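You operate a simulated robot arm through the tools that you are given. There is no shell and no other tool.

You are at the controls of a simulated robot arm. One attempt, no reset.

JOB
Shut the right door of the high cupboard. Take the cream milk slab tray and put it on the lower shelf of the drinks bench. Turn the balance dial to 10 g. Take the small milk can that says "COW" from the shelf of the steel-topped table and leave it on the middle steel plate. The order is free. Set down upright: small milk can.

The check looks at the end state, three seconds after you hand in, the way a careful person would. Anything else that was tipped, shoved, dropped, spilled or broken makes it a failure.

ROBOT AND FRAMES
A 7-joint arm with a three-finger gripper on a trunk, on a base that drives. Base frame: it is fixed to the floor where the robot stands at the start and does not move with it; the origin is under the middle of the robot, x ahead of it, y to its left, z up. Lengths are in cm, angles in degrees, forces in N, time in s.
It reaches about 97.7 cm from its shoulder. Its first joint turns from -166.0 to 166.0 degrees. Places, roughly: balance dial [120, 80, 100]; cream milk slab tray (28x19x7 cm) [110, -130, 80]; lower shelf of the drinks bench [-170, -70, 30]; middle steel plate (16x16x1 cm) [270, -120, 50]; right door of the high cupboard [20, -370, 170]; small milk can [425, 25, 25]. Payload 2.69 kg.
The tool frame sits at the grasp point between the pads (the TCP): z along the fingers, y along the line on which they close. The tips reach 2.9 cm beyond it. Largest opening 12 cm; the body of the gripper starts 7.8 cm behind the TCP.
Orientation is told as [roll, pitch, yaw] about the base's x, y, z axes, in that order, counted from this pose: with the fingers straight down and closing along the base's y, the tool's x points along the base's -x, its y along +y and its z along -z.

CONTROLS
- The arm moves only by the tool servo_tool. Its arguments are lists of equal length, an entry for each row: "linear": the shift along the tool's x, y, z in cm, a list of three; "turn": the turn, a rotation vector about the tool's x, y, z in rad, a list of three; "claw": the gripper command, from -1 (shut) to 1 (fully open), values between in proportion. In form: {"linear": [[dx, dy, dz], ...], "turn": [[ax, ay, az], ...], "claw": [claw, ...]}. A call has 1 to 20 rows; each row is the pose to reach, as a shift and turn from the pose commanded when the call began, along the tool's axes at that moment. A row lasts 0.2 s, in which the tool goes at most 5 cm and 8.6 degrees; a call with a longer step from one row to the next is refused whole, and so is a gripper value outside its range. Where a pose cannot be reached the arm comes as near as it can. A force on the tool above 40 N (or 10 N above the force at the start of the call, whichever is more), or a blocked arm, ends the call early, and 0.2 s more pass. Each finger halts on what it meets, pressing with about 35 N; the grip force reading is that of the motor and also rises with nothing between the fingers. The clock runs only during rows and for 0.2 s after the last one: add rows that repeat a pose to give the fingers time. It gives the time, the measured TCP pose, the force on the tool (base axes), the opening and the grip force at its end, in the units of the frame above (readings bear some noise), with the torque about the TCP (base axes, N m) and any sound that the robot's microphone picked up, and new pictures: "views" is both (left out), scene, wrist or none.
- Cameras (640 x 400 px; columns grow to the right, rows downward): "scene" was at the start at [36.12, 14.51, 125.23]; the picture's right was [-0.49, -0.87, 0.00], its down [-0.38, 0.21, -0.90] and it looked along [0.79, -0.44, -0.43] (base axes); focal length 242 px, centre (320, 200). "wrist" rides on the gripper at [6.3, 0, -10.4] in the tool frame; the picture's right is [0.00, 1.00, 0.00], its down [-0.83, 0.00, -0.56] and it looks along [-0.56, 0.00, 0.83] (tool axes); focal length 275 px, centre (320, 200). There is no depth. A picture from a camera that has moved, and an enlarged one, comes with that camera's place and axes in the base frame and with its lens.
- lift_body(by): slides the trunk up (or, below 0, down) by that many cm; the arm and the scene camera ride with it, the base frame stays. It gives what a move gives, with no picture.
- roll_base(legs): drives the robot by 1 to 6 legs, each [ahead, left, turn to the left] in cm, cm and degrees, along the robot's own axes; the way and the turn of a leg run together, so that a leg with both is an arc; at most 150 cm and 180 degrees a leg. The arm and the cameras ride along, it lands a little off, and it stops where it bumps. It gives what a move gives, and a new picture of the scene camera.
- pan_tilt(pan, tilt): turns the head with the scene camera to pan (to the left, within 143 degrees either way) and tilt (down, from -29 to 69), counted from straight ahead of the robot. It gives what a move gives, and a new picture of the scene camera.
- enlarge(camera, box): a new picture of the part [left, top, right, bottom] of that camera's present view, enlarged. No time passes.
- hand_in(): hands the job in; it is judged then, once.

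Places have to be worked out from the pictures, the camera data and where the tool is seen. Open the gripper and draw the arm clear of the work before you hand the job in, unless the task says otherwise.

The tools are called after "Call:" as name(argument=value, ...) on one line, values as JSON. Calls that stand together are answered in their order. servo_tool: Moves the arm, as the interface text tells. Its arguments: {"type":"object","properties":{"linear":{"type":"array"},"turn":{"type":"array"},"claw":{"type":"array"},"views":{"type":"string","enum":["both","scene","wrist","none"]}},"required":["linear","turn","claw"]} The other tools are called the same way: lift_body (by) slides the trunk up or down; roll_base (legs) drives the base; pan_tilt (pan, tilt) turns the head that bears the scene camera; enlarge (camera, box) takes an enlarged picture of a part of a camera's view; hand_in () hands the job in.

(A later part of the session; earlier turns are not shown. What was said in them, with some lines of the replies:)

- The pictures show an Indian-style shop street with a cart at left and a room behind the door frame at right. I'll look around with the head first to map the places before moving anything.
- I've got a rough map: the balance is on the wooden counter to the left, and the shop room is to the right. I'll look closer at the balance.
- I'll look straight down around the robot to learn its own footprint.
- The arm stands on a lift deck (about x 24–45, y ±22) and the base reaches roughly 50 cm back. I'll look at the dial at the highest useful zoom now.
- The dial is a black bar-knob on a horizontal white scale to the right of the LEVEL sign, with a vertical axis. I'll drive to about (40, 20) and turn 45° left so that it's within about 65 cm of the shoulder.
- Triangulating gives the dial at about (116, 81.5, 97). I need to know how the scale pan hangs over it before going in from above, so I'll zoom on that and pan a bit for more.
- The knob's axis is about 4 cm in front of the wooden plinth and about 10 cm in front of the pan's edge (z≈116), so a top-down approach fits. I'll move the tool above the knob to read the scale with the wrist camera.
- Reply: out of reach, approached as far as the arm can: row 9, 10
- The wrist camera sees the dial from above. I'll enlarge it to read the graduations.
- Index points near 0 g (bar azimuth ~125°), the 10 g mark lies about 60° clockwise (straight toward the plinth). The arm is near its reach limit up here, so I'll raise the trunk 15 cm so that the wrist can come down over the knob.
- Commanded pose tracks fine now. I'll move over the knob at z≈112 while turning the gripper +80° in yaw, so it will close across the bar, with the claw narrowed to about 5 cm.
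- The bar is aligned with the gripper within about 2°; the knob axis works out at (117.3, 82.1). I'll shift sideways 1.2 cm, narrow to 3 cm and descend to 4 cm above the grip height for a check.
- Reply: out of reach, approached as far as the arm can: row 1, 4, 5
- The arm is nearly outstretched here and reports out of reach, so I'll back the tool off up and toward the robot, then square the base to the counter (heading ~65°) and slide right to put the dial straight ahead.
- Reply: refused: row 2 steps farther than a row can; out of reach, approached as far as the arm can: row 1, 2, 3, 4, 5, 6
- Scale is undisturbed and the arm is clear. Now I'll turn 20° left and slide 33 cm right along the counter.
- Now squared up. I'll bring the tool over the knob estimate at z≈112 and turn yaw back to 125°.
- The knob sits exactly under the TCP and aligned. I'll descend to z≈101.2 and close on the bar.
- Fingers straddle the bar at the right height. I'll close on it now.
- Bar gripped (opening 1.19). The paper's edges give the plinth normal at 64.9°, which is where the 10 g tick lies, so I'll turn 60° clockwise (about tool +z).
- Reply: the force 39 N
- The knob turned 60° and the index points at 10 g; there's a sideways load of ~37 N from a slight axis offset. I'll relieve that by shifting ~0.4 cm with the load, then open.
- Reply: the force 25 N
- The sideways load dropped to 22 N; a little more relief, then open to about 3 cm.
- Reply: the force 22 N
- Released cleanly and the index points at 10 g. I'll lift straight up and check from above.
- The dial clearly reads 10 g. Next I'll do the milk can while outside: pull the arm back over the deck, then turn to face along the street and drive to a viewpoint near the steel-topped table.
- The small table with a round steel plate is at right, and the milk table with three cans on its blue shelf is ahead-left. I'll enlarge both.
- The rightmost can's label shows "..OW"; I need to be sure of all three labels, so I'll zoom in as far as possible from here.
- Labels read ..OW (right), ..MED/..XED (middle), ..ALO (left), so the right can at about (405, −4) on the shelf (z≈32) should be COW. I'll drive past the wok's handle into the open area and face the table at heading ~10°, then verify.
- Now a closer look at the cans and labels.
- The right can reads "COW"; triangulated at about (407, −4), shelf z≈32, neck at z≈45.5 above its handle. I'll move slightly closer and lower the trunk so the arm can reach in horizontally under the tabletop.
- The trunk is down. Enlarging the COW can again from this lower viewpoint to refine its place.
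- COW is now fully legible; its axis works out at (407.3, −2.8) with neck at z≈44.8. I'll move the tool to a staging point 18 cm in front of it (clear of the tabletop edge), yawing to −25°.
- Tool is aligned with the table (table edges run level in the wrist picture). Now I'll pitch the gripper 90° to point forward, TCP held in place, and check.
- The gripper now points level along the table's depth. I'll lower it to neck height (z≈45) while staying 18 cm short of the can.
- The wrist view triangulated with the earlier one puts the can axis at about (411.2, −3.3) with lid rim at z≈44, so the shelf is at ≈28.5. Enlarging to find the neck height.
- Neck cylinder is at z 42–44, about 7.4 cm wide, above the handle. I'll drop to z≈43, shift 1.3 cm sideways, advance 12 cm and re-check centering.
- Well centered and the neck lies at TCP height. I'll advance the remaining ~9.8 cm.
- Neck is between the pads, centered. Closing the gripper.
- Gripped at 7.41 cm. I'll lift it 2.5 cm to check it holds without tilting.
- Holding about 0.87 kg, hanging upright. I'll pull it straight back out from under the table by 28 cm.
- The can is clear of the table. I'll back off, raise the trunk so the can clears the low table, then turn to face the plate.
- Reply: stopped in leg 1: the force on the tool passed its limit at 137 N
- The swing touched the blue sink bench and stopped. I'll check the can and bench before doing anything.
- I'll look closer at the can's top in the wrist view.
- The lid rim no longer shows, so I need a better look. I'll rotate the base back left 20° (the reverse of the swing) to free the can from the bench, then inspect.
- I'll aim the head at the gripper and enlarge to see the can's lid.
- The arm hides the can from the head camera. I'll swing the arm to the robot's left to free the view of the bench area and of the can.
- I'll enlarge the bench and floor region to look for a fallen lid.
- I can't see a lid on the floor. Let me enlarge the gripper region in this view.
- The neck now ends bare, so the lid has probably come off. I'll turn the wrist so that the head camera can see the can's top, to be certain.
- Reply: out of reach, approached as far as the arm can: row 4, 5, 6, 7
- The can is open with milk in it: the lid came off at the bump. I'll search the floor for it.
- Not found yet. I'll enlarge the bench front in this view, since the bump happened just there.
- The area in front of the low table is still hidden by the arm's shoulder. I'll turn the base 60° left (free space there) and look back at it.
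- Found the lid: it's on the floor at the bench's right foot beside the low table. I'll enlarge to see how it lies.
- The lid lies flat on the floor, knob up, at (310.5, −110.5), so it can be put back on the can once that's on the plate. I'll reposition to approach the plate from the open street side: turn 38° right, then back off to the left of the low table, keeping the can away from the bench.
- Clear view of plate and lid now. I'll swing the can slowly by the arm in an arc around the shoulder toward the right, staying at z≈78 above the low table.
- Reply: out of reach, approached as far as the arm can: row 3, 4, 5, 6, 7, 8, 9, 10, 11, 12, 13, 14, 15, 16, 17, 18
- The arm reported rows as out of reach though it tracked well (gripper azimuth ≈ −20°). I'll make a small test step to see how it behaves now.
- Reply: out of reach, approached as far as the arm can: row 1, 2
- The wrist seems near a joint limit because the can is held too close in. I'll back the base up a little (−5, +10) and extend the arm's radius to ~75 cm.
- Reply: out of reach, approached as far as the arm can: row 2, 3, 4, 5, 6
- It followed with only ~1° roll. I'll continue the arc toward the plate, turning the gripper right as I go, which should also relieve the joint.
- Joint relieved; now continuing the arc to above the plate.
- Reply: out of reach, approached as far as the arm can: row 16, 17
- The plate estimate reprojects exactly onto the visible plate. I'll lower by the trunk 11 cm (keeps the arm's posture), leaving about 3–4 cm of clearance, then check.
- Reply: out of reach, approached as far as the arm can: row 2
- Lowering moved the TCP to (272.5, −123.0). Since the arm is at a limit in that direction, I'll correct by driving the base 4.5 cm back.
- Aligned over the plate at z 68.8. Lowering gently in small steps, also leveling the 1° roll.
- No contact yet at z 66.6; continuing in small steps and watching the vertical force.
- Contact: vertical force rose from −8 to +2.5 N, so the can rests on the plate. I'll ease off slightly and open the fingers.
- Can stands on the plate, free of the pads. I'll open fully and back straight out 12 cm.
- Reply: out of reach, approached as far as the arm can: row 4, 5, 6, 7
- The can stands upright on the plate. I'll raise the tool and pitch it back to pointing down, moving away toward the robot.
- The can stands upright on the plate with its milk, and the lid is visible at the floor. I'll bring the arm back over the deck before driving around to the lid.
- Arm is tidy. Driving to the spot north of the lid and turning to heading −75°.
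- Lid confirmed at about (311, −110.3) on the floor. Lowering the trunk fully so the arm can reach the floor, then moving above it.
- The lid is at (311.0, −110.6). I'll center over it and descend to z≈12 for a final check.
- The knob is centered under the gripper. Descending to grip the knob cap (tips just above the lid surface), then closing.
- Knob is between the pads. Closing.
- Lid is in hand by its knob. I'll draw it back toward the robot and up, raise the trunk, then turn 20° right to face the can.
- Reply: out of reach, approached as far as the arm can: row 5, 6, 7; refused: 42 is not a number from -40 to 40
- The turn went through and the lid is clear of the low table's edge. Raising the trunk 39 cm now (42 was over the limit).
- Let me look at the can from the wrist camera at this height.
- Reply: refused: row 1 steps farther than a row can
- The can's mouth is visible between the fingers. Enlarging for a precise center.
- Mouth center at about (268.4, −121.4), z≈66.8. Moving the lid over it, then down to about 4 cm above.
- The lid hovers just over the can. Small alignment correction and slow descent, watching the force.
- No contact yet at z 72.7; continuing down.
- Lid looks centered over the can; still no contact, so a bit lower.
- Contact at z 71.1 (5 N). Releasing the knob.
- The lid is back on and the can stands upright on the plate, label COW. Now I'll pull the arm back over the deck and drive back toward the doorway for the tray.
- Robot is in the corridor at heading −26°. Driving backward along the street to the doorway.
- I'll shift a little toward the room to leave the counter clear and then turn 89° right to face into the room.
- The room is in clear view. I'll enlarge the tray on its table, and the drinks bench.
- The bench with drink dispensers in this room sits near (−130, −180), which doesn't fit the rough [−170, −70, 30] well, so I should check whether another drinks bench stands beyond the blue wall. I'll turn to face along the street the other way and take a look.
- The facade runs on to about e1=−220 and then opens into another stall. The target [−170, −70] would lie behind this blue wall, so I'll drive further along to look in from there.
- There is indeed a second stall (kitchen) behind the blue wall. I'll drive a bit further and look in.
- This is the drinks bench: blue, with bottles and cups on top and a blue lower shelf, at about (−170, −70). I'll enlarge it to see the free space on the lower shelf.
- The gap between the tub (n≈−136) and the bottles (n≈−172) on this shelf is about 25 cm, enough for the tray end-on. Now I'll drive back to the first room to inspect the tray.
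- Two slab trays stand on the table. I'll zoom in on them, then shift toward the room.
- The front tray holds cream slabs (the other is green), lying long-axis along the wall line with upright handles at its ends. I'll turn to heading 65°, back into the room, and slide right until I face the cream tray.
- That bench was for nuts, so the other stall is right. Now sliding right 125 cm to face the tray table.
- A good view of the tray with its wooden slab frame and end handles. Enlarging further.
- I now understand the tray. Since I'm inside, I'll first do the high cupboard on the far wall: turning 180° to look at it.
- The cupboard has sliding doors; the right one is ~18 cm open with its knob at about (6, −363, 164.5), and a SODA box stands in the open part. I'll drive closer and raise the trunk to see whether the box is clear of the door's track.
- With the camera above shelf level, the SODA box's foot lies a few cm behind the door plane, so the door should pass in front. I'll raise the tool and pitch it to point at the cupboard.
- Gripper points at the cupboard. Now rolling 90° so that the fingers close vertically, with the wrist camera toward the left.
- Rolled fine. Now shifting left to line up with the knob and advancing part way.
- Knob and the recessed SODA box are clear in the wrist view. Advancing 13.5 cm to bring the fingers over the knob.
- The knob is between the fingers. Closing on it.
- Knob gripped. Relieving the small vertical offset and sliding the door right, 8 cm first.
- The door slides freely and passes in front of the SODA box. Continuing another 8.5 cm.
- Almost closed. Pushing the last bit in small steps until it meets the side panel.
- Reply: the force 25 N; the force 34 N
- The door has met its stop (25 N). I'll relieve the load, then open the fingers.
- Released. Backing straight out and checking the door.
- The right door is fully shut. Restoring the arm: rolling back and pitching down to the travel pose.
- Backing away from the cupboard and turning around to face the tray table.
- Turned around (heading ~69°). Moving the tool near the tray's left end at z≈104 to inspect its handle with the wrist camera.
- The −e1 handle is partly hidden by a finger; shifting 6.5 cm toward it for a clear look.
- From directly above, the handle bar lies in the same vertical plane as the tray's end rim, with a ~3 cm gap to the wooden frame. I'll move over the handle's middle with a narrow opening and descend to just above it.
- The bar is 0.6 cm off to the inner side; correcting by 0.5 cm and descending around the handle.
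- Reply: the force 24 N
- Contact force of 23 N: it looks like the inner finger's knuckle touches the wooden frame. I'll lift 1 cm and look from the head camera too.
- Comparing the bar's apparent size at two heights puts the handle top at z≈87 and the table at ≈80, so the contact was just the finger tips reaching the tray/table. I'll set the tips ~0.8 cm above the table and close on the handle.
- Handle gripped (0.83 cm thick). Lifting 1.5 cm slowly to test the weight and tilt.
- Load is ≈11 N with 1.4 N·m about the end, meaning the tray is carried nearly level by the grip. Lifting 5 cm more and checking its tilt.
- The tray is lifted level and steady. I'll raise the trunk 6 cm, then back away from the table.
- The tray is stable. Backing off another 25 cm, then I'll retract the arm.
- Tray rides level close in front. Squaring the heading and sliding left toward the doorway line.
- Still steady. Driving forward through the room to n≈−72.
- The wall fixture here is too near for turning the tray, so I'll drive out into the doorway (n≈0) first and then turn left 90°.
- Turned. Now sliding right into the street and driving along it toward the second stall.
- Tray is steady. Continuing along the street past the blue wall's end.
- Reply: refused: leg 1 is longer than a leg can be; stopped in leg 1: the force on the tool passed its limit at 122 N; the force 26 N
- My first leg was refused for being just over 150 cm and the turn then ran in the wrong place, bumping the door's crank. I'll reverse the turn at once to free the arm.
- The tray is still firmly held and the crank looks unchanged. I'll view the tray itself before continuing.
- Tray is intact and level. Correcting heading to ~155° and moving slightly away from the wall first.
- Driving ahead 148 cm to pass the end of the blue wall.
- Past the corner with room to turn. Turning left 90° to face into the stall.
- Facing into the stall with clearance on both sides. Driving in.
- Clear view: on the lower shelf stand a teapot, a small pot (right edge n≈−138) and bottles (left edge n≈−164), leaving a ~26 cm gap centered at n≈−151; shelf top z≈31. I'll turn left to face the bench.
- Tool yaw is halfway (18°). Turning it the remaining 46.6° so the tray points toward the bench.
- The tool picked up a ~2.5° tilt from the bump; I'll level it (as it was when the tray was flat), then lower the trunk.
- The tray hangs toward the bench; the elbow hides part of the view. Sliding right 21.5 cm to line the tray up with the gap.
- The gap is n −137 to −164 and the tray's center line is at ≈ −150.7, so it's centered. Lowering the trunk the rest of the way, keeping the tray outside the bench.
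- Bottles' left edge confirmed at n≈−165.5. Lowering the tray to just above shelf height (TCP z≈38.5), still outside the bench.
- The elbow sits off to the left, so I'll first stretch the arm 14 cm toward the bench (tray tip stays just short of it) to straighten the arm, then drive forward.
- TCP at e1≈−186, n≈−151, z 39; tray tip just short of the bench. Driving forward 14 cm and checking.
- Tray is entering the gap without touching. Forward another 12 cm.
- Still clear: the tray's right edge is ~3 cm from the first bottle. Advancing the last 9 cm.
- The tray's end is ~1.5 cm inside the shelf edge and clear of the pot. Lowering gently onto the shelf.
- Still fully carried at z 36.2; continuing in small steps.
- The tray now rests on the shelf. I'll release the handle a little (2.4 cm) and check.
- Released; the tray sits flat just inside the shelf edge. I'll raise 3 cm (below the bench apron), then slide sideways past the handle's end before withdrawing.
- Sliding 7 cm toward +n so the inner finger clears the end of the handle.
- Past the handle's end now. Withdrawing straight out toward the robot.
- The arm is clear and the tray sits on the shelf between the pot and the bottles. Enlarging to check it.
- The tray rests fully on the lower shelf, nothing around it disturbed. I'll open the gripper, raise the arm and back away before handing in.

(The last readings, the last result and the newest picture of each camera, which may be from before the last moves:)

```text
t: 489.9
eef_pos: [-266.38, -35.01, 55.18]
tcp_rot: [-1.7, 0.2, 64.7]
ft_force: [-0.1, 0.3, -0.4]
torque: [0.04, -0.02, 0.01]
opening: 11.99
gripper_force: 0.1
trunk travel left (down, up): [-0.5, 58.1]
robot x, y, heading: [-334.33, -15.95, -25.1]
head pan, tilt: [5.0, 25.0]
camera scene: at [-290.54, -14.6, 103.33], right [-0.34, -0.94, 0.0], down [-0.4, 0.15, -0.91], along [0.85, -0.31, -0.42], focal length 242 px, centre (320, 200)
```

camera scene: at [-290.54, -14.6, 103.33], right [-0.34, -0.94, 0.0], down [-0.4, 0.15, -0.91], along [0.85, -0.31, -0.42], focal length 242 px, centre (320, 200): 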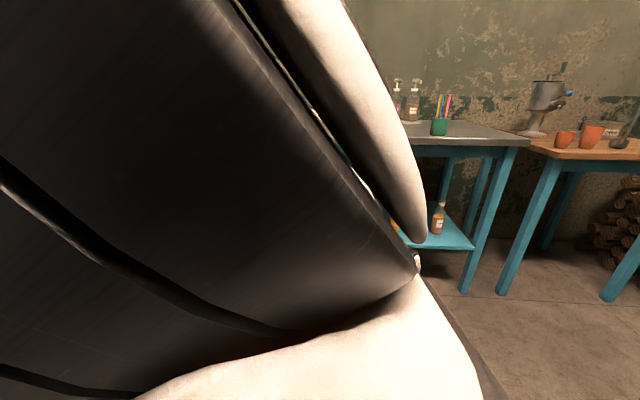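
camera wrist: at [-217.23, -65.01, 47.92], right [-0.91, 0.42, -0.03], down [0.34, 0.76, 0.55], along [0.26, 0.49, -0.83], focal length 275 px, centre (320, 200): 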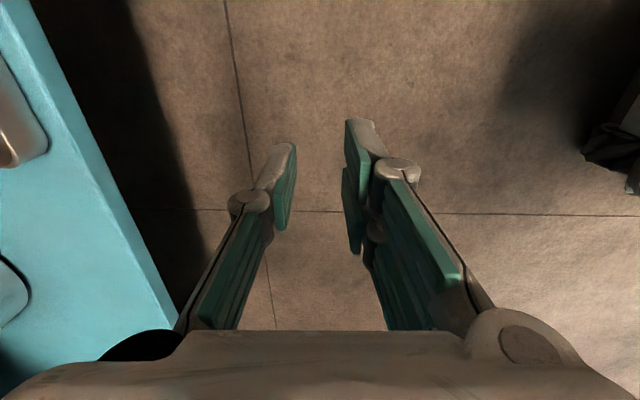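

Comparing views before and after, the door crank hangs straight down as it did at first, and all four jobs were seen finished: dial at 10 g, COW can upright with its lid on the plate, right cupboard door shut, cream tray on the drinks bench's lower shelf. The gripper is open and the arm is clear, so I hand in.

Call:
hand_in()

```text
The job is handed in.
```

I finished all four jobs and handed in, but two bumps along the way could count against it.

- **Balance dial:** it points at 10 g. The balance's sign changed from LEVEL to UNDER when I turned it.
- **COW can:** it stands upright on the steel plate on the small table, about 2 cm off the plate's centre. It is fully on the plate, with its lid on.
- **High cupboard:** the right door is slid fully shut. It passed in front of the SODA box inside without touching it.
- **Cream slab tray:** it sits on the lower shelf of the drinks bench, between the small pot and the bottles. The only drinks bench I found was in the second stall, behind the blue wall. The bench in the first room held nut dispensers.

**What went wrong:**
- **Sink bench:** while I was carrying the can, it hit the edge of the sink bench at about 137 N. The lid came off and fell on the floor. No milk spilled that I could see. I put the lid back on after setting the can down.
- **Blue door crank:** while I was carrying the tray, the arm hit the door crank at about 122 N. The tray stayed in the gripper, and the crank hung straight down both before and after.

I saw each result right after doing it. I did not drive back to recheck the dial or the can before handing in.
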